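You operate a simulated robot arm through the tools that you are given. There is no shell and no other tool. Be economical: measure what you need, move in short steps, check, and stop when the job is done.

You are at the controls of a simulated robot arm. One attempt, no reset.

TASK
Switch off, then tighten the long chain until the round gauge shows 6.
Fine: green lever to FREE to turn the orange knob, back to HOLD after. Where these are worked on the way, their far stop is far enough and under half their travel is too little: green lever.

The check looks at the end state, three seconds after you hand in, the way a careful person would. Anything else that was tipped, shoved, dropped, spilled or broken makes it a failure.

THE ROBOT
A 6-joint arm with a fingered hand on a trunk, on a base that drives. Base frame: it is fixed to the floor where the robot stands at the start and does not move with it; the origin is under the middle of the robot, x ahead of it, y to its left, z up. Lengths are in m, angles in degrees, forces in N, time in s.
With the tool pointing down near the work surface it reaches from about 0.24 to 0.56 m from the robot's upright axis, wherever it stands. Its first joint turns from -166.0 to 166.0 degrees. Places, roughly: black lever [-3.2, -0.7, 0.6]; black-topped brass cap [-0.6, -0.3, 0.7]; blue knob [-3, -1.2, 0.8]; blue lever [-3.2, -1.1, 0.7]; blue-topped brass cap [-0.8, -0.2, 0.8]; gear case [-3, -1.5, 0.5]; green lever [-0.8, -0.1, 1]; green-topped brass cap [-0.9, -0.4, 0.2]; main switch [0.5, 0, 0.9]; orange knob [-0.7, 0, 1.1]; red hand wheel [-3.1, -0.8, 0.8]; red knob [-3, -1.2, 0.8]; red lever [-3.2, -1.3, 0.7]; red-topped brass cap [-0.8, -0.1, 0.7]; round gauge [-0.8, -0.1, 1.2]; white knob [-0.6, 0, 0.5]. Payload 3.1 kg.
The tool frame sits at the grasp point between the pads (the TCP): z along the fingers, y along the line on which they close. The tips reach 0.022 m beyond it. The gripper opens to 0.132 m. The gripper's body begins 0.06 m behind the TCP. The gripper is a hand of 4 fingers: y runs from the thumb to the fingers, the wrist lies at [0, 0, -0.218] in the tool frame, and closing takes about 1.5 s.
Orientation is that of the tool frame in the base frame, as [roll, pitch, yaw] about the fixed x, y, z axes, in that order (R = Rz(yaw) Ry(pitch) Rx(roll)). With the fingers straight down and closing along the base's y, the tool's x points along the base's -x, its y along +y and its z along -z.

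THE INTERFACE
- The arm moves only by the tool jog_arm. Its argument "commands" is text: rows parted by semicolons, each of 7 numbers parted by spaces: the shift along the tool's x, y, z in m, then the turn, a rotation vector about the tool's x, y, z in degrees, then the gripper command, from -1 (fully open) to 1 (shut), values between in proportion. In form: dx dy dz wx wy wz fingers; .... A call has 1 to 20 rows; each row shifts and turns the commanded pose from where the row before left it, along the tool's axes as they then stand. Each row takes 0.2 s and may step no farther than 0.05 m and 8.6 degrees from the row before; otherwise, or with a gripper value out of range, the whole call is refused. Where a pose cannot be reached the arm comes as near as it can. A force on the tool above 40 N (or 10 N above the force at the start of the call, whichever is more), or a blocked arm, ends the call early, and 0.2 s more pass. Each finger travels about 0.153 m/s and halts on what it meets, pressing with about 33 N; the grip force reading is that of the motor and also rises with nothing between the fingers. The clock runs only during rows and for 0.2 s after the last one: add rows that do not move to give the fingers time. The reply holds the time, the measured pose of the TCP, the force on the tool along the base axes, the opening and the grip force, in the units named above and with some noise, with the torque about the TCP (base axes, N m) and any sound that the robot's microphone picked up.
- Cameras (640 x 400 px; columns grow to the right, rows downward): "scene" is now at [-0.0258, 0.1028, 1.4941]; the picture's right is [-0.81, -0.58, -0.00], its down [-0.54, 0.76, -0.36] and it looks along [0.21, -0.29, -0.93] (base axes); focal length 214 px, centre (320, 200). "wrist" rides on the gripper at [0.053, -0.053, -0.084] in the tool frame; the picture's right is [0.71, 0.71, 0.00], its down [-0.53, 0.53, -0.67] and it looks along [-0.47, 0.47, 0.74] (tool axes); focal length 247 px, centre (320, 200). There is no depth. A picture from a camera that has moved, and an enlarged one, comes with that camera's place and axes in the base frame and with its lens.
- grab_frame(camera): a new picture of that camera. No time passes.
- move_column(by): slides the trunk up (or, below 0, down) by that many m; the arm and the scene camera ride with it, the base frame stays. It gives what a move gives, with no picture.
- steer(legs): drives the robot by 1 to 6 legs, each [ahead, left, turn to the left] in m, m and degrees, along the robot's own axes; the way and the turn of a leg run together, so that a leg with both is an arc; at most 1.5 m and 180 degrees a leg. The arm and the cameras ride along, it lands a little off, and it stops where it bumps. It gives what a move gives.
- preshape(shape): the hand has 4 fingers and takes this shape, open, in about a second: jaw (thumb against the fingers, like two jaws); tri (thumb and two fingers); tip (a fingertip pinch); poke (one finger out to press); point (the index stretched); flat (the hand flat); cup (the hand cupped); fist (a fist). The gripper value then closes the fingers along that shape, each until it touches; the sizes above hold for jaw. It gives what a move gives, with no picture.
- head_to(pan, tilt): turns the head with the scene camera to pan (to the left, within 155 degrees either way) and tilt (down, from -29 to 69), counted from straight ahead of the robot. It gives what a move gives.
- zoom(camera, box): a new picture of the part [left, top, right, bottom] of that camera's present view, enlarged. No time passes.
- job_done(): hands the job in; it is judged then, once.

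Go step by step. Nothing tells you exact positions but the pictures and the camera data: compare them with the known pose of the tool, close in by small moves and look again before you grip or let go. The budget is 120 turns and 90 pictures, counting those below and the enlarged ones. Unless the task says otherwise, let go and move clear before handing in, and close with one line.

The tools are called after ">>>" as name(argument=value, ...) on one line, values as JSON. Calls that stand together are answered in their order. jog_arm: Moves the arm, as the interface text tells. Its arguments: {"type":"object","properties":{"commands":{"type":"string"}},"required":["commands"]} The other tools are called the same way: move_column (by) slides the trunk up or down; preshape (shape) gives the hand a shape; steer (legs) drives the base; head_to (pan, tilt) turns the head that bears the scene camera; grab_frame (camera) takes a picture; zoom (camera, box) takes an enlarged picture of a part of a camera's view; job_done () hands the job in.

At the start:

```text
clock: 0.0
tcp_pos: [-0.2963, 0.1591, 1.2477]
tcp_rot: [180.0, 0.0, 180.0]
wrist_force: [-0.6, 0.5, -0.5]
ft_torque: [0.0, -0.02, 0.01]
width: 0.1319
gripper_force: 0.0
shape: jaw
trunk travel left (down, up): [-0.2, 0.186]
robot x, y, heading: [0.0011, 0.0031, 0.1]
head pan, tilt: [-54.4, 68.8]
```

scene: 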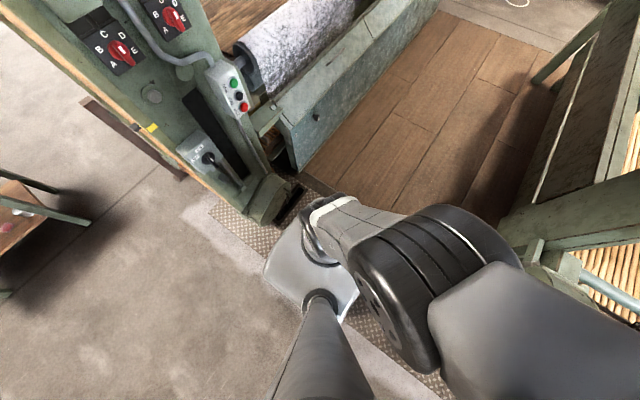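
wrist: 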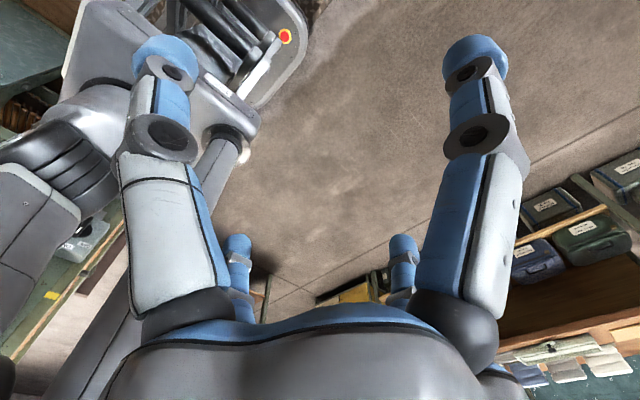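

I see a machine with switches ahead-right and the arm to the rear. I'll look first at the main switch area ahead, then at the chain/gauge area behind.

>>> head_to(pan=0, tilt=40)

>>> grab_frame(camera="scene")

>>> head_to(pan=155, tilt=25)

>>> grab_frame(camera="scene")

>>> head_to(pan=-155, tilt=25)

>>> grab_frame(camera="scene")

```text
clock: 1.2
tcp_pos: [-0.296, 0.1578, 1.2481]
tcp_rot: [180.0, 0.0, 180.0]
wrist_force: [0.3, -0.5, 0.4]
ft_torque: [-0.01, 0.0, 0.01]
width: 0.132
gripper_force: 0.1
shape: jaw
trunk travel left (down, up): [-0.2, 0.186]
robot x, y, heading: [0.0018, 0.0001, -0.0]
head pan, tilt: [0.0, 40.0]
```

```text
87 pictures are left
camera scene: at [0.0267, 0.1483, 1.5302], right [0.0, -1.0, 0.0], down [-0.64, 0.0, -0.77], along [0.77, 0.0, -0.64], focal length 214 px, centre (320, 200)
```

scene: 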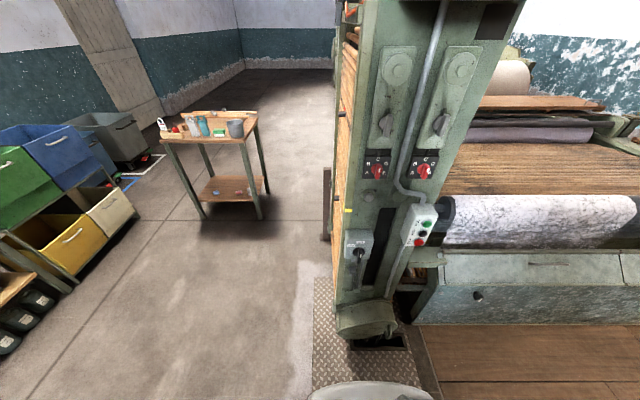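

```text
clock: 3.6
tcp_pos: [-0.2966, 0.1588, 1.2476]
tcp_rot: [180.0, 0.0, -180.0]
wrist_force: [0.7, 0.1, 0.3]
ft_torque: [0.04, -0.01, -0.01]
width: 0.132
gripper_force: 0.0
shape: jaw
trunk travel left (down, up): [-0.2, 0.186]
robot x, y, heading: [-0.0025, -0.0028, 0.3]
head pan, tilt: [154.7, 25.0]
```

```text
86 pictures are left
camera scene: at [-0.1415, 0.1878, 1.5535], right [0.43, 0.9, 0.0], down [0.38, -0.18, -0.91], along [-0.82, 0.39, -0.42], focal length 214 px, centre (320, 200)
```

scene: 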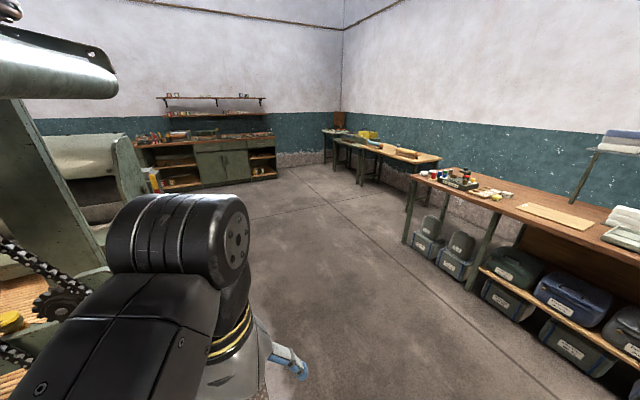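

```text
clock: 7.8
tcp_pos: [-0.2951, 0.1582, 1.2486]
tcp_rot: [-180.0, 0.0, -180.0]
wrist_force: [-0.3, 0.3, 0.0]
ft_torque: [0.02, 0.01, 0.01]
width: 0.132
gripper_force: 0.1
shape: jaw
trunk travel left (down, up): [-0.2, 0.186]
robot x, y, heading: [0.0013, 0.0014, 0.1]
head pan, tilt: [-154.7, 25.0]
```

```text
85 pictures are left
camera scene: at [-0.1415, 0.109, 1.5536], right [-0.43, 0.9, 0.0], down [0.38, 0.18, -0.91], along [-0.82, -0.39, -0.42], focal length 214 px, centre (320, 200)
```

scene: 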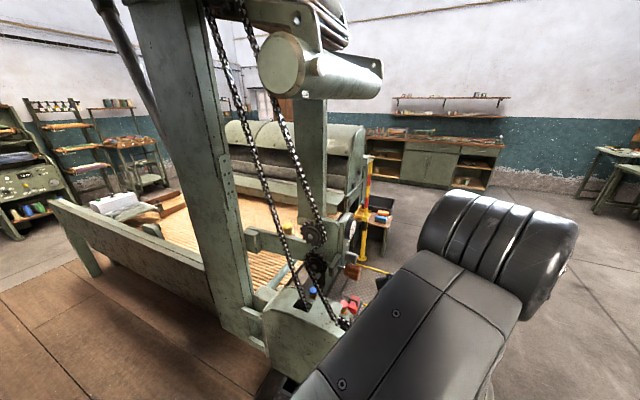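

The grey lever box ahead is the main switch; the chain machine is behind. I'll look closely at the switch.

>>> head_to(pan=-15, tilt=50)

>>> grab_frame(camera="scene")

>>> zoom(camera="scene", box=[220, 80, 380, 240])

```text
clock: 10.1
tcp_pos: [-0.2954, 0.159, 1.2476]
tcp_rot: [179.9, 0.0, -180.0]
wrist_force: [0.2, 0.0, 0.7]
ft_torque: [-0.01, -0.01, 0.0]
width: 0.1318
gripper_force: 0.2
shape: jaw
trunk travel left (down, up): [-0.2, 0.186]
robot x, y, heading: [0.0024, 0.001, 0.1]
head pan, tilt: [-15.0, 50.0]
```

```text
84 pictures are left
camera scene: at [0.0161, 0.1284, 1.5161], right [-0.26, -0.97, 0.0], down [-0.74, 0.2, -0.64], along [0.62, -0.17, -0.77], focal length 214 px, centre (320, 200)
```

scene: 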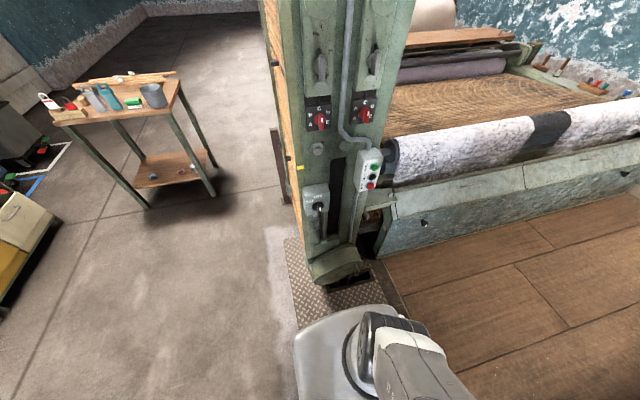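

```text
2.50 times, centred on (300, 160) of scene
camera zoom: at [0.0161, 0.1284, 1.5161], right [-0.26, -0.97, 0.0], down [-0.74, 0.2, -0.64], along [0.62, -0.17, -0.77], focal length 536 px, centre (370, 300)
```

zoom: 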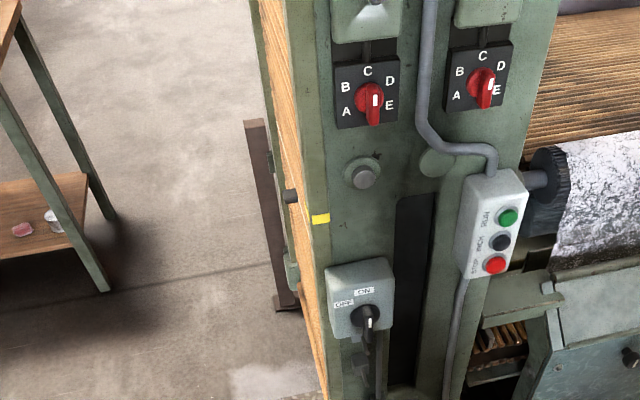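

>>> zoom(camera="scene", box=[295, 175, 345, 245])

```text
5.71 times, centred on (320, 210) of scene
camera zoom: at [0.0161, 0.1284, 1.5161], right [-0.26, -0.97, 0.0], down [-0.74, 0.2, -0.64], along [0.62, -0.17, -0.77], focal length 1226 px, centre (320, 143)
```

zoom: 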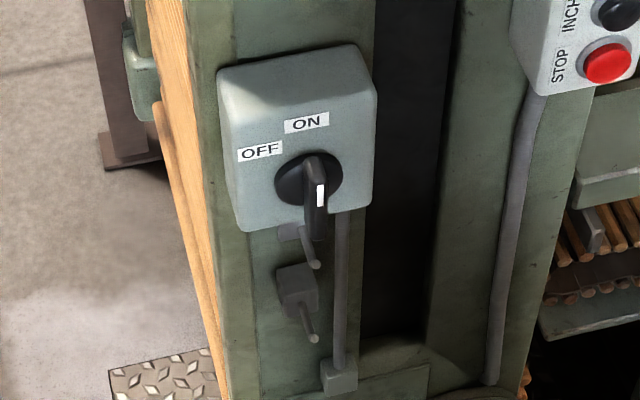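

The main switch is a black rotary handle standing at ON; OFF lies to the upper left. I'll swing the arm round by the left side to the front.

>>> jog_arm(commands="-0.0264 0.0419 0 0 0 8.44 -1;-0.0264 0.0419 0 0 0 8.44 -1;-0.0264 0.0419 0 0 0 8.44 -1;-0.0264 0.0419 0 0 0 8.44 -1;-0.0264 0.0419 0 0 0 8.44 -1;-0.0264 0.0419 0 0 0 8.44 -1;-0.0264 0.0419 0 0 0 8.44 -1;-0.0264 0.0419 0 0 0 8.44 -1;-0.0264 0.0419 0 0 0 8.44 -1;-0.0264 0.0419 0 0 0 8.44 -1;-0.0264 0.0419 0 0 0 8.44 -1;-0.0264 0.0419 0 0 0 8.44 -1;-0.0264 0.0419 0 0 0 8.44 -1;-0.0264 0.0419 0 0 0 8.44 -1;-0.0264 0.0419 0 0 0 8.44 -1;-0.0264 0.0419 0 0 0 8.44 -1")

>>> grab_frame(camera="scene")

```text
clock: 10.9
tcp_pos: [-0.2581, 0.2155, 1.2448]
tcp_rot: [180.0, 0.0, 168.0]
wrist_force: [-0.1, 0.8, 0.0]
ft_torque: [0.0, -0.03, -0.03]
width: 0.1319
gripper_force: 0.1
shape: jaw
trunk travel left (down, up): [-0.2, 0.186]
robot x, y, heading: [0.0009, -0.0004, -0.0]
head pan, tilt: [-15.0, 50.0]
stopped in row 4: the arm was blocked; the commanded pose is now the measured one
```

```text
81 pictures are left
camera scene: at [0.0164, 0.129, 1.516], right [-0.26, -0.97, 0.0], down [-0.74, 0.2, -0.64], along [0.62, -0.17, -0.77], focal length 214 px, centre (320, 200)
```

scene: 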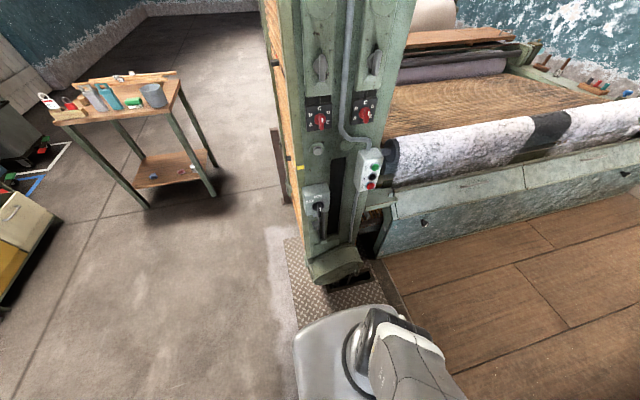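

The clockwise way is blocked (joint limit or mast), so I'll swing the arm round the other way by the right side, where the space at this height looks free.

>>> jog_arm(commands="0.0199 -0.0453 0 0 0 -8.44 -1;0.0199 -0.0453 0 0 0 -8.44 -1;0.0199 -0.0453 0 0 0 -8.44 -1;0.0199 -0.0453 0 0 0 -8.44 -1;0.0199 -0.0453 0 0 0 -8.44 -1;0.0199 -0.0453 0 0 0 -8.44 -1;0.0199 -0.0453 0 0 0 -8.44 -1;0.0199 -0.0453 0 0 0 -8.44 -1;0.0199 -0.0453 0 0 0 -8.44 -1;0.0199 -0.0453 0 0 0 -8.44 -1;0.0199 -0.0453 0 0 0 -8.44 -1;0.0199 -0.0453 0 0 0 -8.44 -1")

>>> head_to(pan=-60, tilt=35)

>>> grab_frame(camera="scene")

```text
clock: 13.5
tcp_pos: [-0.0676, 0.0245, 1.2438]
tcp_rot: [180.0, -0.1, -90.7]
wrist_force: [0.2, -0.2, -0.4]
ft_torque: [0.02, 0.01, 0.01]
width: 0.1319
gripper_force: 0.0
shape: jaw
out of reach, approached as far as the arm can: row 3, 4, 5, 6, 7, 8, 9, 10, 11, 12
trunk travel left (down, up): [-0.2, 0.186]
robot x, y, heading: [-0.0009, -0.0005, 0.0]
head pan, tilt: [-15.0, 50.0]
```

```text
clock: 14.6
tcp_pos: [-0.0699, 0.0252, 1.2429]
tcp_rot: [180.0, -0.1, -90.9]
wrist_force: [0.0, 0.1, 0.4]
ft_torque: [0.0, 0.03, 0.01]
width: 0.1318
gripper_force: 0.0
shape: jaw
trunk travel left (down, up): [-0.2, 0.186]
robot x, y, heading: [0.0001, -0.0019, 0.2]
head pan, tilt: [-60.0, 35.0]
```

```text
80 pictures are left
camera scene: at [-0.0141, 0.0721, 1.5378], right [-0.87, -0.5, 0.0], down [-0.29, 0.5, -0.82], along [0.41, -0.71, -0.57], focal length 214 px, centre (320, 200)
```

scene: 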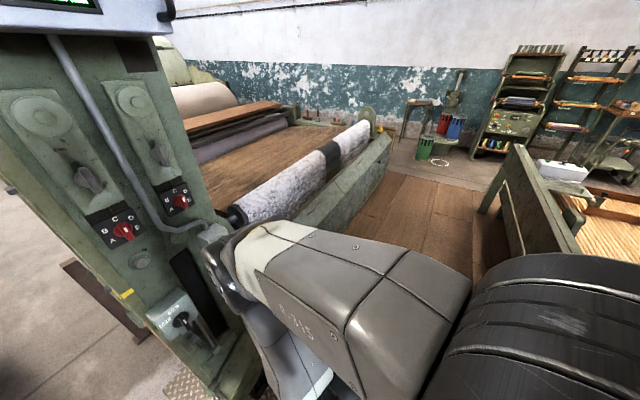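

The arm's first joint seems to sit near its +166 limit with the mast on the other side, so the arm works to the rear of the robot. I'll check where the elbow is before turning the whole base.

>>> head_to(pan=-120, tilt=45)

>>> grab_frame(camera="scene")

>>> grab_frame(camera="wrist")

```text
clock: 15.9
tcp_pos: [-0.0713, 0.025, 1.2431]
tcp_rot: [179.9, -0.1, -90.9]
wrist_force: [-0.4, 0.1, 0.0]
ft_torque: [-0.04, 0.0, 0.02]
width: 0.132
gripper_force: 0.1
shape: jaw
trunk travel left (down, up): [-0.2, 0.186]
robot x, y, heading: [0.0019, -0.0027, 0.1]
head pan, tilt: [-120.0, 45.0]
```

```text
79 pictures are left
camera scene: at [-0.0988, 0.0779, 1.523], right [-0.87, 0.5, 0.0], down [0.35, 0.61, -0.71], along [-0.35, -0.61, -0.71], focal length 214 px, centre (320, 200)
```

scene: 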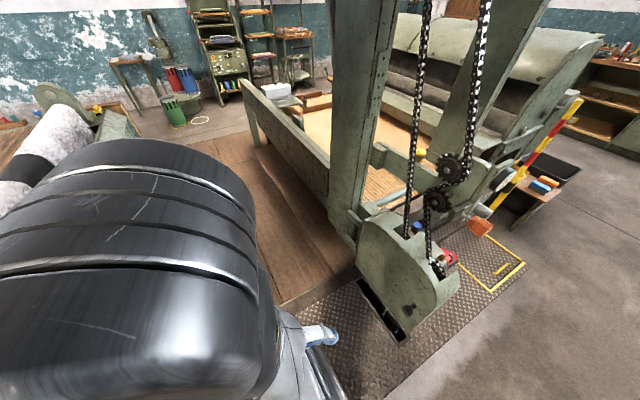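

```text
78 pictures are left
camera wrist: at [-0.018, -0.0287, 1.3261], right [-0.72, -0.7, 0.0], down [-0.52, 0.54, 0.67], along [-0.47, 0.48, -0.74], focal length 247 px, centre (320, 200)
```

wrist: 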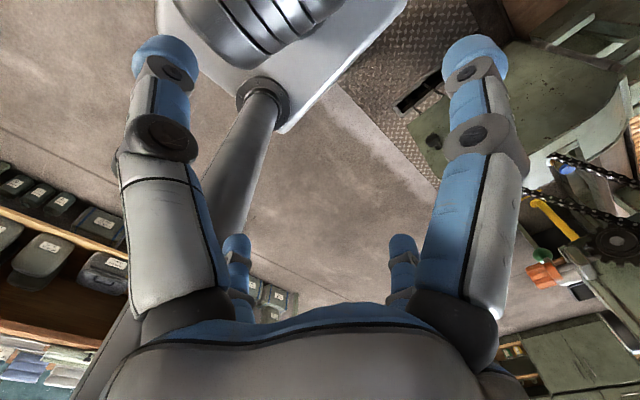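

The elbow stays close to the robot's axis, so I'll turn the whole base to bring the arm's working side to the switch.

>>> steer(legs=[[0, 0, -75], [0, 0, -77]])

>>> head_to(pan=150, tilt=45)

>>> grab_frame(camera="scene")

```text
clock: 22.9
tcp_pos: [0.0735, 0.0093, 1.2434]
tcp_rot: [179.8, -0.1, 116.0]
wrist_force: [-0.9, -0.8, 0.0]
ft_torque: [0.01, 0.02, 0.0]
width: 0.1319
gripper_force: 0.0
shape: jaw
trunk travel left (down, up): [-0.2, 0.186]
robot x, y, heading: [-0.0, -0.0023, -153.2]
head pan, tilt: [-120.0, 45.0]
```

```text
clock: 26.7
tcp_pos: [0.0737, 0.0083, 1.2435]
tcp_rot: [179.9, -0.1, 116.0]
wrist_force: [0.6, 1.1, -0.2]
ft_torque: [-0.02, -0.03, 0.0]
width: 0.1319
gripper_force: 0.1
shape: jaw
trunk travel left (down, up): [-0.2, 0.186]
robot x, y, heading: [-0.0026, -0.0009, -153.1]
head pan, tilt: [150.0, 45.0]
```

```text
77 pictures are left
camera scene: at [0.2032, -0.1082, 1.523], right [-0.05, -1.0, 0.0], down [-0.71, 0.04, -0.71], along [0.71, -0.04, -0.71], focal length 214 px, centre (320, 200)
```

scene: 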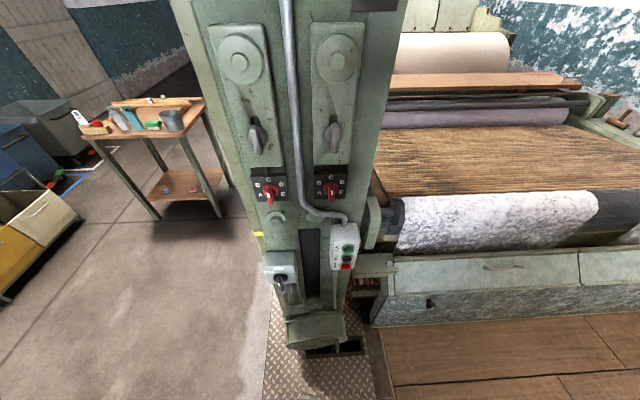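

The switch is at about (0.52, 0.00, 0.855), now on the arm's working side. I'll unwind the tool and bring it out toward the switch, high and pointing down.

>>> jog_arm(commands="-.0082 .0168 0 0 0 8.3 -1;-.0057 .0178 0 0 0 8.3 -1;-.003 .0185 0 0 0 8.3 -1;-.0004 .0187 0 0 0 8.3 -1;.0023 .0186 0 0 0 8.3 -1;.005 .018 0 0 0 8.3 -1;.0076 .0171 0 0 0 8.3 -1;.0099 .0158 0 0 0 8.3 -1;.0121 .0142 0 0 0 8.3 -1;.014 .0123 0 0 0 8.3 -1;.0157 .0102 0 0 0 8.3 -1;.017 .0078 0 0 0 8.3 -1;.0179 .0053 0 0 0 8.3 -1;.0185 .0026 0 0 0 8.3 -1")

>>> grab_frame(camera="scene")

```text
clock: 29.7
tcp_pos: [0.3384, 0.0081, 1.2425]
tcp_rot: [-179.8, 0.0, -0.3]
wrist_force: [-0.4, 0.5, 0.1]
ft_torque: [-0.02, 0.0, 0.02]
width: 0.1319
gripper_force: 0.0
shape: jaw
trunk travel left (down, up): [-0.2, 0.186]
robot x, y, heading: [0.0022, -0.0018, -153.1]
head pan, tilt: [150.0, 45.0]
```

```text
76 pictures are left
camera scene: at [0.2041, -0.1081, 1.5229], right [-0.05, -1.0, 0.0], down [-0.71, 0.04, -0.71], along [0.71, -0.04, -0.71], focal length 214 px, centre (320, 200)
```

scene: 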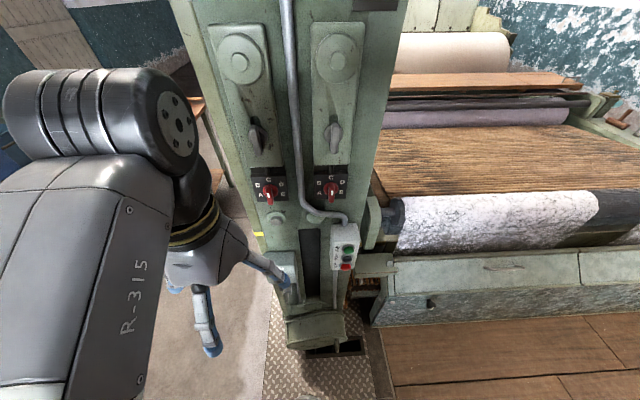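

The arm follows well. I'll back the base a little from the machine and then tilt the tool to point forward, pivoting about the wrist.

>>> steer(legs=[[0.134, -0.068, 0]])

>>> jog_arm(commands="0.0322 0 -0.0024 0 8.5 0 -1;0.0322 0 -0.0024 0 8.5 0 -1;0.0322 0 -0.0024 0 8.5 0 -1;0.0322 0 -0.0024 0 8.5 0 -1;0.0322 0 -0.0024 0 8.5 0 -1;0.0322 0 -0.0024 0 8.5 0 -1;0.0322 0 -0.0024 0 8.5 0 -1;0.0322 0 -0.0024 0 8.5 0 -1")

>>> grab_frame(camera="scene")

>>> grab_frame(camera="wrist")

```text
clock: 31.0
tcp_pos: [0.1834, 0.0091, 1.2426]
tcp_rot: [-179.9, -0.1, -0.1]
wrist_force: [0.1, 0.1, 0.0]
ft_torque: [-0.01, -0.02, 0.02]
width: 0.1319
gripper_force: 0.1
shape: jaw
trunk travel left (down, up): [-0.2, 0.186]
robot x, y, heading: [-0.1525, 0.0029, -152.8]
head pan, tilt: [150.0, 45.0]
```

```text
clock: 32.8
tcp_pos: [0.3887, 0.0119, 1.382]
tcp_rot: [-179.7, -68.0, -0.5]
wrist_force: [-1.4, 0.6, 0.6]
ft_torque: [0.02, -0.01, -0.02]
width: 0.1319
gripper_force: 0.0
shape: jaw
trunk travel left (down, up): [-0.2, 0.186]
robot x, y, heading: [-0.1532, -0.0009, -152.8]
head pan, tilt: [150.0, 45.0]
```

```text
75 pictures are left
camera scene: at [0.0525, -0.1066, 1.523], right [-0.05, -1.0, 0.0], down [-0.71, 0.04, -0.71], along [0.71, -0.04, -0.71], focal length 214 px, centre (320, 200)
```

scene: 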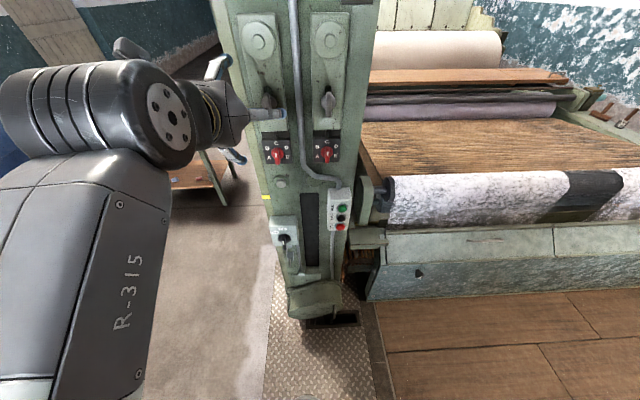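

```text
74 pictures are left
camera wrist: at [0.3303, 0.0645, 1.4618], right [0.26, -0.71, 0.65], down [-0.82, -0.52, -0.24], along [0.51, -0.47, -0.72], focal length 247 px, centre (320, 200)
```

wrist: 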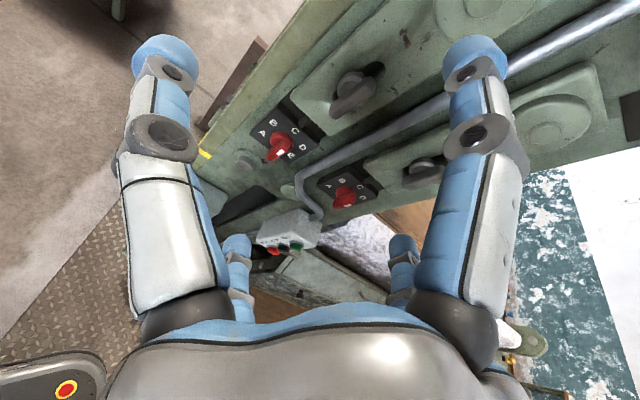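

>>> zoom(camera="scene", box=[255, 200, 335, 290])

```text
4.44 times, centred on (295, 245) of scene
camera zoom: at [0.0525, -0.1066, 1.523], right [-0.05, -1.0, 0.0], down [-0.71, 0.04, -0.71], along [0.71, -0.04, -0.71], focal length 953 px, centre (431, 0)
```

zoom: 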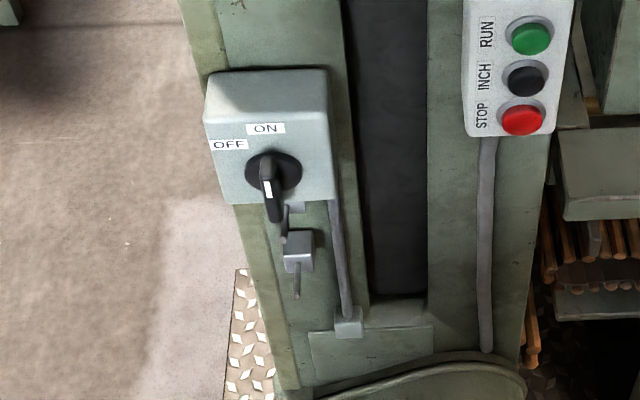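

The switch disc is at about (0.52, 0.00, 0.86). I'll level the tool and lower it in front of the switch.

>>> jog_arm(commands="0 0 0 0 7.3 0 -1;0 0 0 0 7.3 0 -1;0 0.012 0 0 7.3 0 -1;-0.045 0 0 0 0 0 -1;-0.045 0 0 0 0 0 -1;-0.045 0 0 0 0 0 -1;-0.045 0 0 0 0 0 -1;-0.045 0 0 0 0 0 -1;-0.045 0 0 0 0 0 -1;-0.045 0 0 0 0 0 -1;-0.045 0 0 0 0 0 -1;-0.045 0 0 0 0 0 -1;-0.045 0 0 0 0 0 -1")

>>> grab_frame(camera="scene")

>>> grab_frame(camera="wrist")

```text
clock: 35.6
tcp_pos: [0.3877, -0.0015, 0.9314]
tcp_rot: [-114.5, -89.8, -65.5]
wrist_force: [0.4, 0.6, -0.5]
ft_torque: [-0.01, -0.01, -0.02]
width: 0.1316
gripper_force: 0.2
shape: jaw
trunk travel left (down, up): [-0.2, 0.186]
robot x, y, heading: [-0.1495, 0.006, -152.8]
head pan, tilt: [150.0, 45.0]
```

```text
72 pictures are left
camera scene: at [0.0532, -0.1067, 1.5229], right [-0.05, -1.0, 0.0], down [-0.71, 0.04, -0.71], along [0.71, -0.04, -0.71], focal length 214 px, centre (320, 200)
```

scene: 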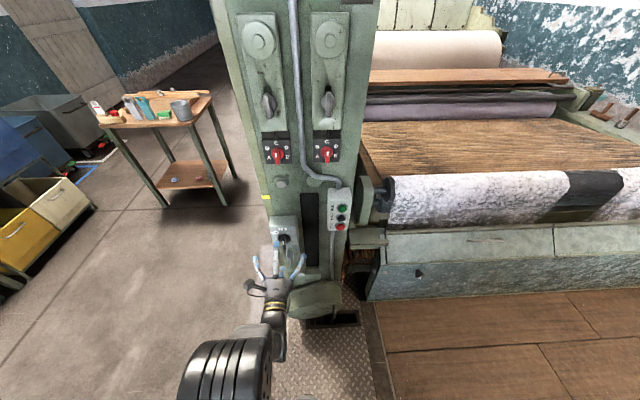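

```text
71 pictures are left
camera wrist: at [0.3031, 0.0515, 0.9831], right [0.0, -0.71, 0.7], down [-0.67, -0.52, -0.53], along [0.74, -0.47, -0.47], focal length 247 px, centre (320, 200)
```

wrist: 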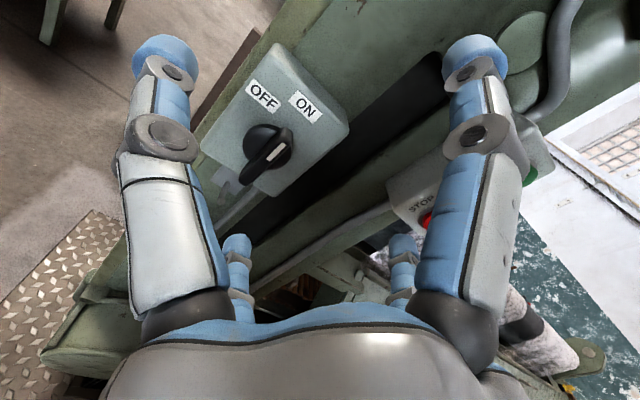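

The switch bar with its white mark stands at ON; OFF is to the upper left. I'll test how the hand closes in free space first.

>>> jog_arm(commands="0 0 0 0 0 0 0.3;0 0 0 0 0 0 0.3;0 0 0 0 0 0 0.3;0 0 0 0 0 0 0.3;0 0 0 0 0 0 0.3;0 0 0 0 0 0 0.3")

>>> grab_frame(camera="wrist")

```text
clock: 37.0
tcp_pos: [0.3867, -0.0023, 0.9312]
tcp_rot: [-123.1, -89.8, -57.0]
wrist_force: [0.5, -0.2, -1.0]
ft_torque: [0.01, -0.01, 0.02]
width: 0.0467
gripper_force: 0.0
shape: jaw
trunk travel left (down, up): [-0.2, 0.186]
robot x, y, heading: [-0.1494, 0.002, -153.0]
head pan, tilt: [150.0, 45.0]
```

```text
70 pictures are left
camera wrist: at [0.3027, 0.0515, 0.9837], right [0.0, -0.71, 0.71], down [-0.67, -0.52, -0.53], along [0.74, -0.47, -0.48], focal length 247 px, centre (320, 200)
```

wrist: 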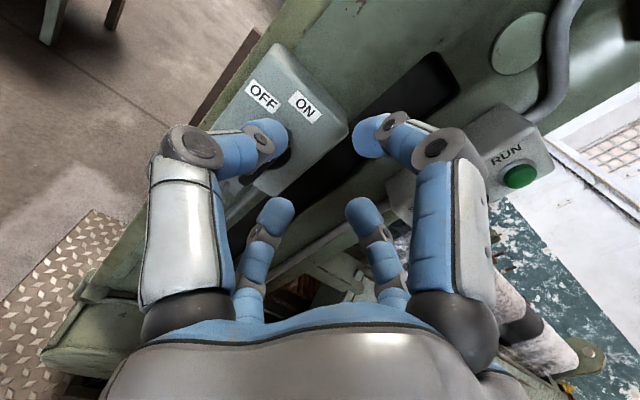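

All four fingers close to the centre like a chuck, which suits the bar. I'll open partly, line up and approach.

>>> jog_arm(commands="-0.034 0 0 0 0 0 -0.5;-0.034 -0.002 0 0 0 0 -0.5;0 0 0.03 0 0 0 -0.5;0 0 0.03 0 0 0 -0.5;0 0 0 0 0 0 -0.5")

>>> grab_frame(camera="wrist")

>>> zoom(camera="scene", box=[230, 200, 330, 300])

```text
clock: 38.2
tcp_pos: [0.4455, -0.0013, 0.8639]
tcp_rot: [-122.5, -89.7, -57.6]
wrist_force: [0.3, -0.6, 0.4]
ft_torque: [-0.02, -0.02, 0.02]
width: 0.0986
gripper_force: 0.0
shape: jaw
trunk travel left (down, up): [-0.2, 0.186]
robot x, y, heading: [-0.1498, 0.0012, -153.0]
head pan, tilt: [150.0, 45.0]
```

```text
69 pictures are left
camera wrist: at [0.3608, 0.0518, 0.9167], right [0.0, -0.71, 0.71], down [-0.67, -0.52, -0.53], along [0.74, -0.47, -0.47], focal length 247 px, centre (320, 200)
```

wrist: 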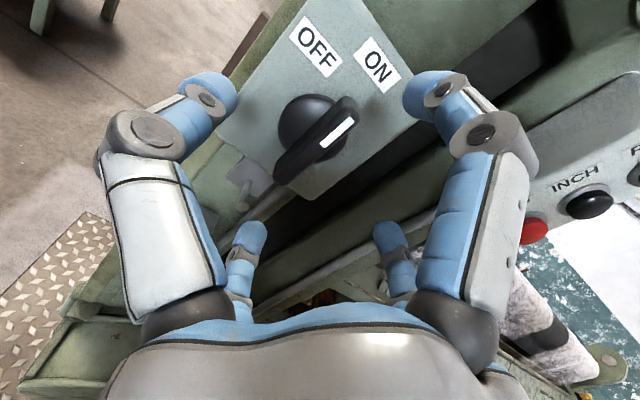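

```text
4.00 times, centred on (280, 250) of scene
camera zoom: at [0.0524, -0.1067, 1.523], right [-0.05, -1.0, 0.0], down [-0.71, 0.04, -0.71], along [0.71, -0.04, -0.71], focal length 858 px, centre (480, 0)
```

zoom: 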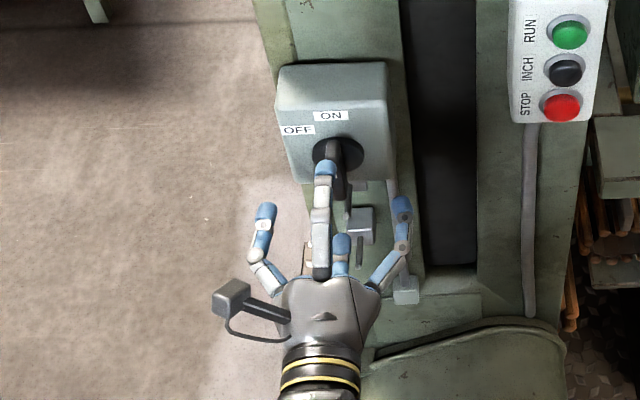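

Alignment looks good to within a few mm. I'll go forward onto the bar and close.

>>> jog_arm(commands="0 0 0.02 0 0 0 -0.5;0 0 0.018 0 0 0 -0.5;0 0 0 0 0 0 0;0 0 0 0 0 0 0.4;0 0 0 0 0 0 0.7;0 0 0 0 0 0 0.7;0 0 0 0 0 0 0.7;0 0 0 0 0 0 0.7")

>>> grab_frame(camera="wrist")

```text
clock: 40.0
tcp_pos: [0.4838, -0.0018, 0.8621]
tcp_rot: [-125.2, -90.0, -54.8]
wrist_force: [-15.3, -0.2, -4.2]
ft_torque: [0.0, 0.26, 0.04]
width: 0.025
gripper_force: 0.0
shape: jaw
trunk travel left (down, up): [-0.2, 0.186]
robot x, y, heading: [-0.1489, 0.0028, -153.1]
head pan, tilt: [150.0, 45.0]
```

```text
67 pictures are left
camera wrist: at [0.3984, 0.0523, 0.9151], right [0.0, -0.71, 0.71], down [-0.67, -0.52, -0.53], along [0.74, -0.47, -0.48], focal length 247 px, centre (320, 200)
```

wrist: 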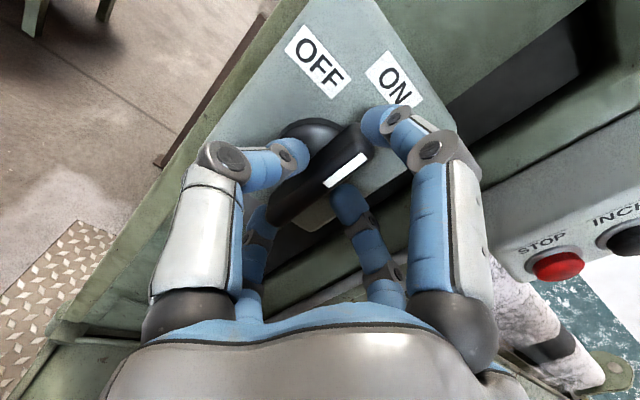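

The fingers are around the bar. I'll close firmly and turn toward OFF (counter-clockwise as seen).

>>> jog_arm(commands="0 0 -0.003 0 0 0 1;0 0 0 0 0 0 1;0 0 0 0 0 0 1;0 0 0 0 0 -5 1;0 0 0 0 0 -5 1;0 0 0 0 0 -5 1;0 0 0 0 0 -5 1;0 0 0 0 0 -5 1;0 0 0 0 0 -5 1")

>>> grab_frame(camera="wrist")

```text
clock: 42.0
tcp_pos: [0.483, 0.0031, 0.8623]
tcp_rot: [89.5, -60.0, 90.5]
wrist_force: [23.7, 9.7, 18.5]
ft_torque: [0.09, -0.43, 0.26]
width: 0.0216
gripper_force: 33.2
shape: jaw
trunk travel left (down, up): [-0.2, 0.186]
robot x, y, heading: [-0.1492, 0.0054, -153.1]
head pan, tilt: [150.0, 45.0]
```

```text
66 pictures are left
camera wrist: at [0.3983, 0.0749, 0.8818], right [0.0, -0.26, 0.97], down [-0.67, -0.72, -0.2], along [0.75, -0.64, -0.17], focal length 247 px, centre (320, 200)
```

wrist: 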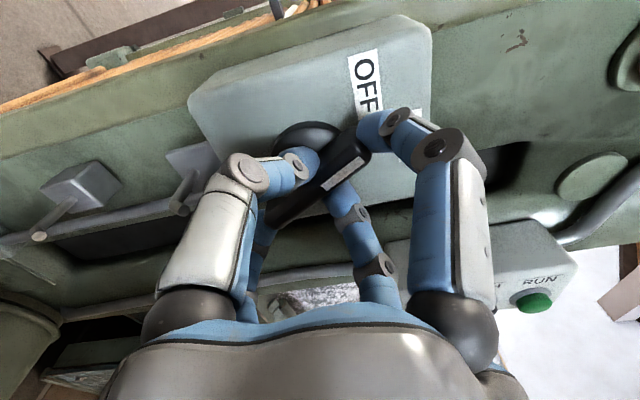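

The bar is turning with the hand. I'll continue to the stop.

>>> jog_arm(commands="0 0 0 0 0 -5 1;0 0 0 0 0 -5 1;0 0 0 0 0 -5 1;0 0 0 0 0 -5 1;0 0 0 0 0 -5 1;0 0 0 0 0 -5 1")

>>> grab_frame(camera="wrist")

```text
clock: 43.4
tcp_pos: [0.4824, 0.0044, 0.8612]
tcp_rot: [89.8, -29.8, 90.1]
wrist_force: [22.7, 20.4, 16.9]
ft_torque: [-0.02, -0.37, 0.45]
width: 0.0218
gripper_force: 32.8
shape: jaw
trunk travel left (down, up): [-0.2, 0.186]
robot x, y, heading: [-0.1539, 0.0043, -152.9]
head pan, tilt: [150.0, 45.0]
```

```text
65 pictures are left
camera wrist: at [0.3984, 0.0768, 0.8408], right [0.0, 0.26, 0.97], down [-0.67, -0.72, 0.19], along [0.74, -0.64, 0.18], focal length 247 px, centre (320, 200)
```

wrist: 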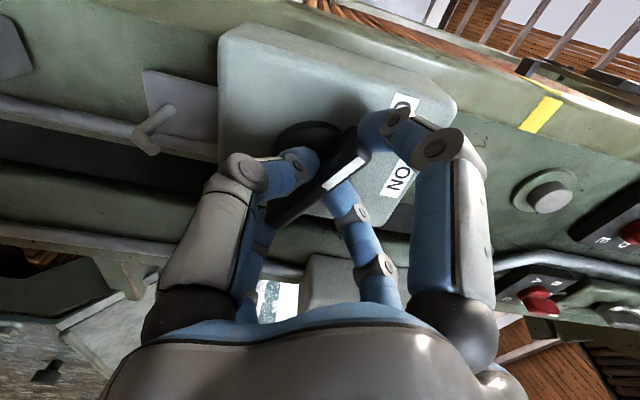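

>>> jog_arm(commands="0 0 0 0 0 -5 1;0 0 0 0 0 -5 1;0 0 0 0 0 0 1")

>>> grab_frame(camera="wrist")

```text
clock: 44.2
tcp_pos: [0.4817, 0.0048, 0.8597]
tcp_rot: [90.1, -19.8, 90.2]
wrist_force: [27.1, 22.8, 12.4]
ft_torque: [-0.04, -0.26, 0.54]
width: 0.0215
gripper_force: 32.9
shape: jaw
trunk travel left (down, up): [-0.2, 0.186]
robot x, y, heading: [-0.1502, 0.002, -153.1]
head pan, tilt: [150.0, 45.0]
```

```text
64 pictures are left
camera wrist: at [0.398, 0.0725, 0.8278], right [0.0, 0.43, 0.91], down [-0.67, -0.68, 0.32], along [0.75, -0.6, 0.28], focal length 247 px, centre (320, 200)
```

wrist: 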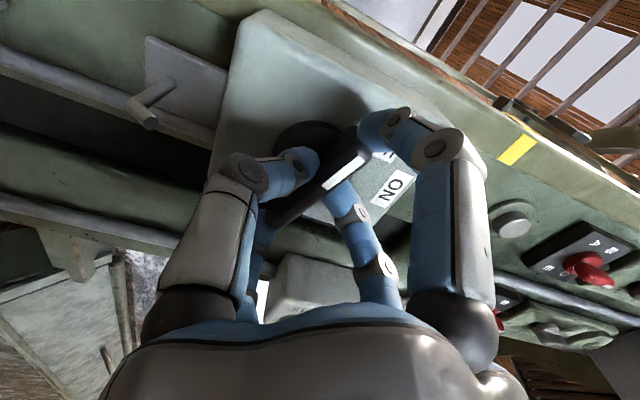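

>>> jog_arm(commands="0 0 0 0 0 -5 1;0 0 0 0 0 -5 1;0 0 0 0 0 -5 1;0 0 0 0 0 -5 1;0 0 0 0 0 0 1")

>>> grab_frame(camera="wrist")

```text
clock: 45.4
tcp_pos: [0.4826, 0.0044, 0.8592]
tcp_rot: [90.3, 0.2, 90.3]
wrist_force: [24.3, 25.2, 5.8]
ft_torque: [0.08, -0.12, 0.57]
width: 0.0214
gripper_force: 32.9
shape: jaw
trunk travel left (down, up): [-0.2, 0.186]
robot x, y, heading: [-0.1479, 0.0009, -152.7]
head pan, tilt: [150.0, 45.0]
```

```text
63 pictures are left
camera wrist: at [0.3979, 0.0577, 0.805], right [0.0, 0.71, 0.7], down [-0.66, -0.53, 0.53], along [0.75, -0.47, 0.47], focal length 247 px, centre (320, 200)
```

wrist: 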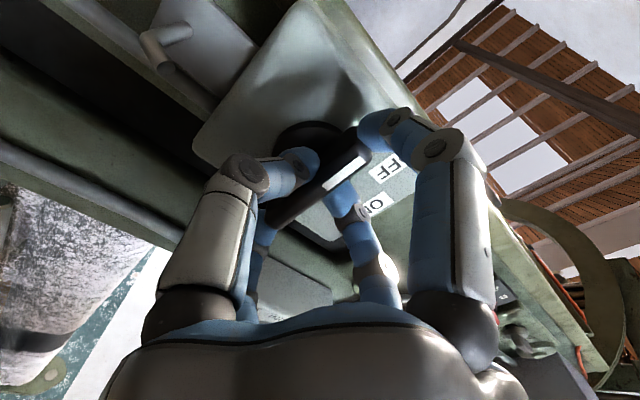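

>>> jog_arm(commands="0 0 0 0 0 -4 1;0 0 0 0 0 -4 1;0 0 0 0 0 0 1")

>>> grab_frame(camera="wrist")

```text
clock: 46.2
tcp_pos: [0.4825, 0.0052, 0.8598]
tcp_rot: [90.3, 8.0, 90.3]
wrist_force: [15.8, 27.3, 3.4]
ft_torque: [2.21, -0.06, 0.48]
width: 0.0215
gripper_force: 32.7
shape: jaw
trunk travel left (down, up): [-0.2, 0.186]
robot x, y, heading: [-0.1501, 0.0018, -152.9]
head pan, tilt: [150.0, 45.0]
```

```text
62 pictures are left
camera wrist: at [0.398, 0.0499, 0.7983], right [0.0, 0.8, 0.6], down [-0.66, -0.45, 0.6], along [0.75, -0.4, 0.53], focal length 247 px, centre (320, 200)
```

wrist: 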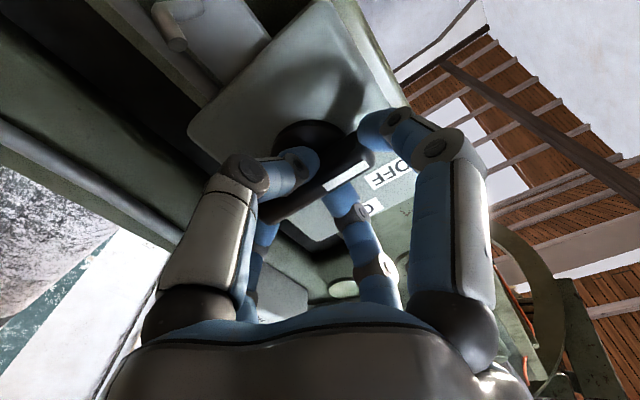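

The torque jumps to 2.2 N·m: that is the stop at 90°, i.e. OFF. I'll relax, open and withdraw.

>>> jog_arm(commands="0 0 0 0 0 4 1;0 0 0 0 0 2 1;0 0 0 0 0 0 -0.4;0 0 0 0 0 0 -0.4;0 0 0 0 0 0 -0.4;0 0 0 0 0 0 -0.4;0 0 -0.03 0 0 0 -0.4;0 0 -0.03 0 0 0 -0.4;0 0 -0.03 0 0 0 -0.4")

>>> grab_frame(camera="wrist")

>>> zoom(camera="scene", box=[230, 200, 330, 300])

```text
clock: 48.2
tcp_pos: [0.3878, -0.0002, 0.8619]
tcp_rot: [90.1, 1.9, 89.9]
wrist_force: [-0.3, -0.6, 0.4]
ft_torque: [-0.01, -0.03, -0.02]
width: 0.0921
gripper_force: 0.1
shape: jaw
trunk travel left (down, up): [-0.2, 0.186]
robot x, y, heading: [-0.1508, -0.0002, -152.9]
head pan, tilt: [150.0, 45.0]
```

```text
61 pictures are left
camera wrist: at [0.3037, 0.0515, 0.8061], right [0.0, 0.73, 0.68], down [-0.67, -0.51, 0.54], along [0.74, -0.46, 0.49], focal length 247 px, centre (320, 200)
```

wrist: 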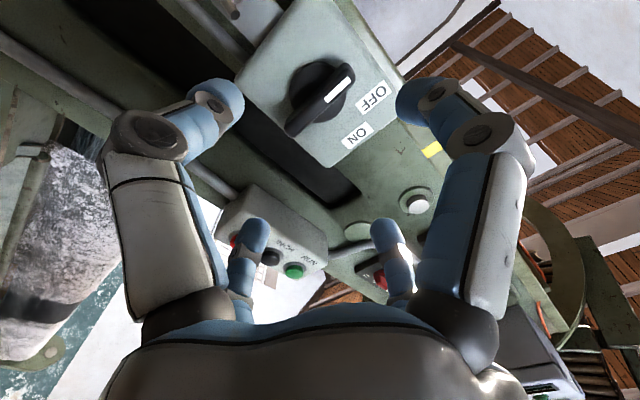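

```text
4.00 times, centred on (280, 250) of scene
camera zoom: at [0.0522, -0.1067, 1.523], right [-0.05, -1.0, 0.0], down [-0.71, 0.04, -0.71], along [0.71, -0.04, -0.71], focal length 858 px, centre (480, 0)
```

zoom: 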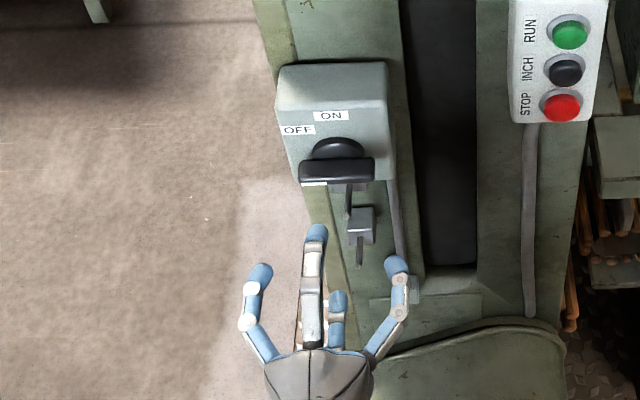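

The switch is OFF. Now I look at the chain side, which is in front of the robot's head at this heading.

>>> head_to(pan=-25, tilt=35)

>>> grab_frame(camera="scene")

```text
clock: 50.9
tcp_pos: [0.3889, 0.0009, 0.8605]
tcp_rot: [90.1, 1.8, 89.9]
wrist_force: [0.1, 0.4, -0.3]
ft_torque: [-0.03, -0.04, 0.0]
width: 0.0921
gripper_force: 0.0
shape: jaw
trunk travel left (down, up): [-0.2, 0.186]
robot x, y, heading: [-0.1513, 0.0007, -153.4]
head pan, tilt: [-25.0, 35.0]
```

```text
59 pictures are left
camera scene: at [-0.1166, -0.1056, 1.5378], right [-0.04, 1.0, 0.0], down [0.57, 0.02, -0.82], along [-0.82, -0.03, -0.57], focal length 214 px, centre (320, 200)
```

scene: 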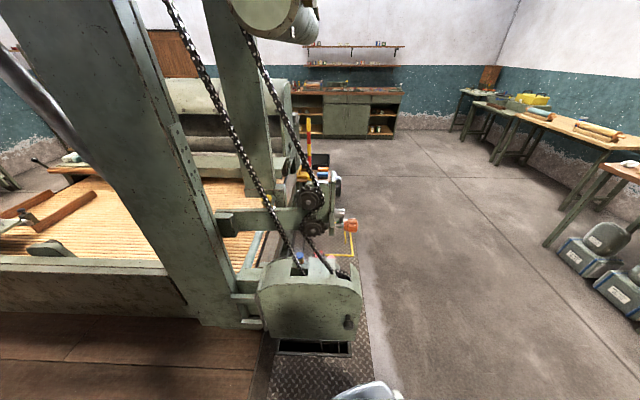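

>>> zoom(camera="scene", box=[260, 110, 380, 290])

```text
2.22 times, centred on (320, 200) of scene
camera zoom: at [-0.1166, -0.1056, 1.5378], right [-0.04, 1.0, 0.0], down [0.57, 0.02, -0.82], along [-0.82, -0.03, -0.57], focal length 477 px, centre (320, 200)
```

zoom: 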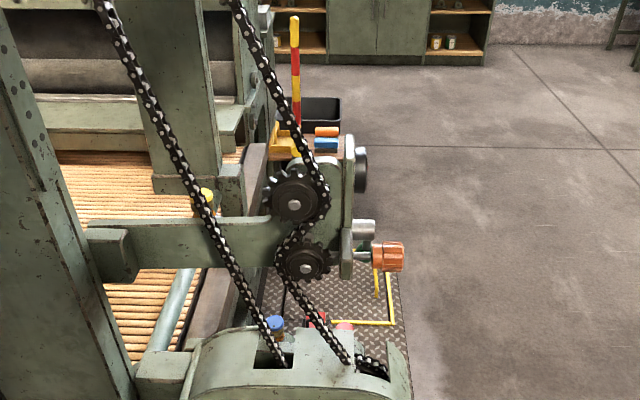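

The knob and gauge face +y, so I'll restore the tool roll, raise it, and drive round to the +y side of the chain machine.

>>> jog_arm(commands="0 0 -0.02 0 0 8 -0.4;0 0 0 0 0 8 -0.4;0 0 0 0 0 8 -0.4;0 0 0 0 0 8 -0.4;0 0 0 0 0 8 -0.4;0 0 0 0 0 8 -0.4;0 0 0 0 0 8 -0.4;0 0 0 0 0 8 -0.4;0 0 0 0 0 8 -0.4;0 0 0 0 0 8 -0.4;0 0 0 0 0 8 -0.4;0.04 0 0 0 0 0 -0.4;0.04 0 0 0 0 0 -0.4;0.04 0 0 0 0 0 -0.4;0.04 0 0 0 0 0 -0.4;0.04 0 0 0 0 0 -0.4;0.04 0 0 0 0 0 -0.4")

>>> steer(legs=[[-0.34, -0.668, 0], [0, 0, -89], [0.272, 0.512, 0]])

>>> head_to(pan=150, tilt=30)

>>> grab_frame(camera="scene")

>>> grab_frame(camera="wrist")

```text
clock: 54.5
tcp_pos: [0.3715, 0.0176, 1.1016]
tcp_rot: [92.2, -86.2, 87.6]
wrist_force: [0.1, 0.1, 0.5]
ft_torque: [0.02, -0.01, 0.0]
width: 0.0919
gripper_force: 0.1
shape: jaw
trunk travel left (down, up): [-0.2, 0.186]
robot x, y, heading: [-0.1531, 0.001, -152.9]
head pan, tilt: [-25.0, 35.0]
```

```text
clock: 65.3
tcp_pos: [-0.7337, 0.2376, 1.1006]
tcp_rot: [91.7, -86.3, -2.3]
wrist_force: [0.6, 0.1, -0.6]
ft_torque: [-0.03, 0.02, -0.01]
width: 0.0923
gripper_force: 0.0
shape: jaw
trunk travel left (down, up): [-0.2, 0.186]
robot x, y, heading: [-0.7404, 0.7618, 116.5]
head pan, tilt: [-25.0, 35.0]
```

```text
clock: 67.9
tcp_pos: [-0.7321, 0.2372, 1.1013]
tcp_rot: [91.7, -86.3, -2.4]
wrist_force: [-0.5, 0.1, 0.1]
ft_torque: [0.0, -0.03, 0.0]
width: 0.0922
gripper_force: 0.0
shape: jaw
trunk travel left (down, up): [-0.2, 0.186]
robot x, y, heading: [-0.7399, 0.7614, 116.4]
head pan, tilt: [150.0, 30.0]
```

```text
57 pictures are left
camera scene: at [-0.8536, 0.5524, 1.5456], right [-1.0, 0.06, 0.0], down [0.03, 0.5, -0.87], along [-0.06, -0.86, -0.5], focal length 214 px, centre (320, 200)
```

scene: 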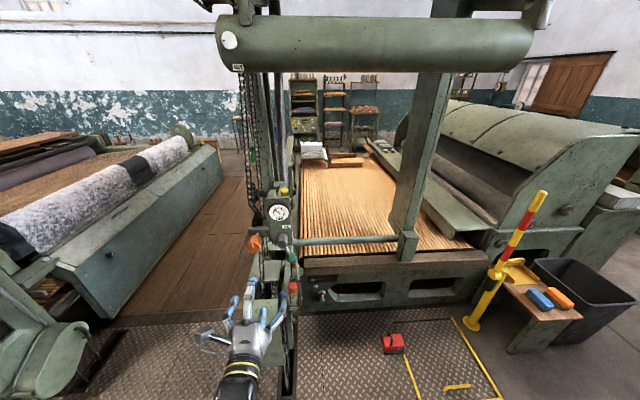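

```text
56 pictures are left
camera wrist: at [-0.6761, 0.3203, 1.1496], right [-0.66, 0.01, 0.75], down [-0.55, 0.68, -0.49], along [-0.51, -0.74, -0.44], focal length 247 px, centre (320, 200)
```

wrist: 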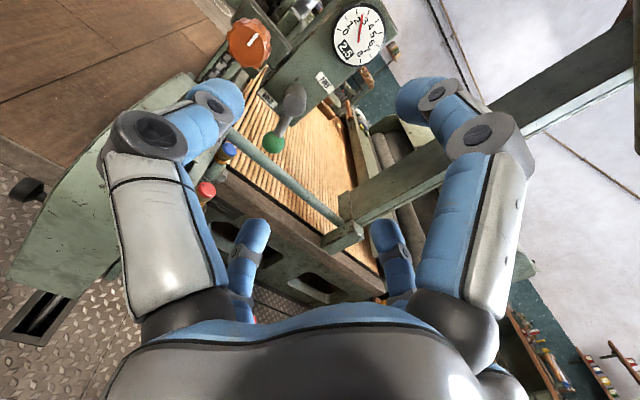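

Excellent: the gauge, orange knob and green lever are all in view. I zoom both cameras.

>>> zoom(camera="wrist", box=[200, 0, 400, 170])

>>> zoom(camera="scene", box=[230, 180, 330, 290])

```text
2.35 times, centred on (300, 85) of wrist
camera zoom: at [-0.6761, 0.3203, 1.1496], right [-0.66, 0.01, 0.75], down [-0.55, 0.68, -0.49], along [-0.51, -0.74, -0.44], focal length 581 px, centre (367, 471)
```

zoom: 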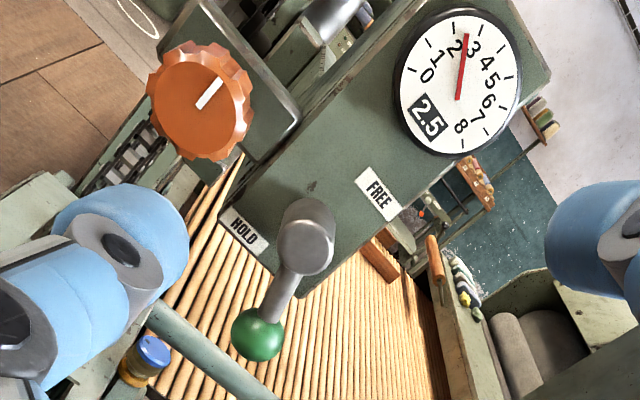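

```text
3.64 times, centred on (280, 235) of scene
camera zoom: at [-0.8536, 0.5524, 1.5456], right [-1.0, 0.06, 0.0], down [0.03, 0.5, -0.87], along [-0.06, -0.86, -0.5], focal length 780 px, centre (466, 73)
```

zoom: 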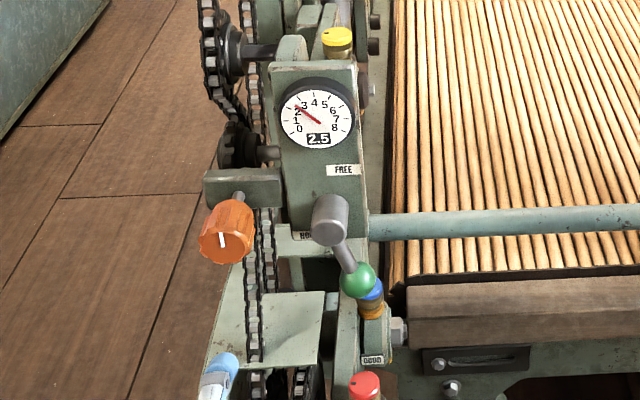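

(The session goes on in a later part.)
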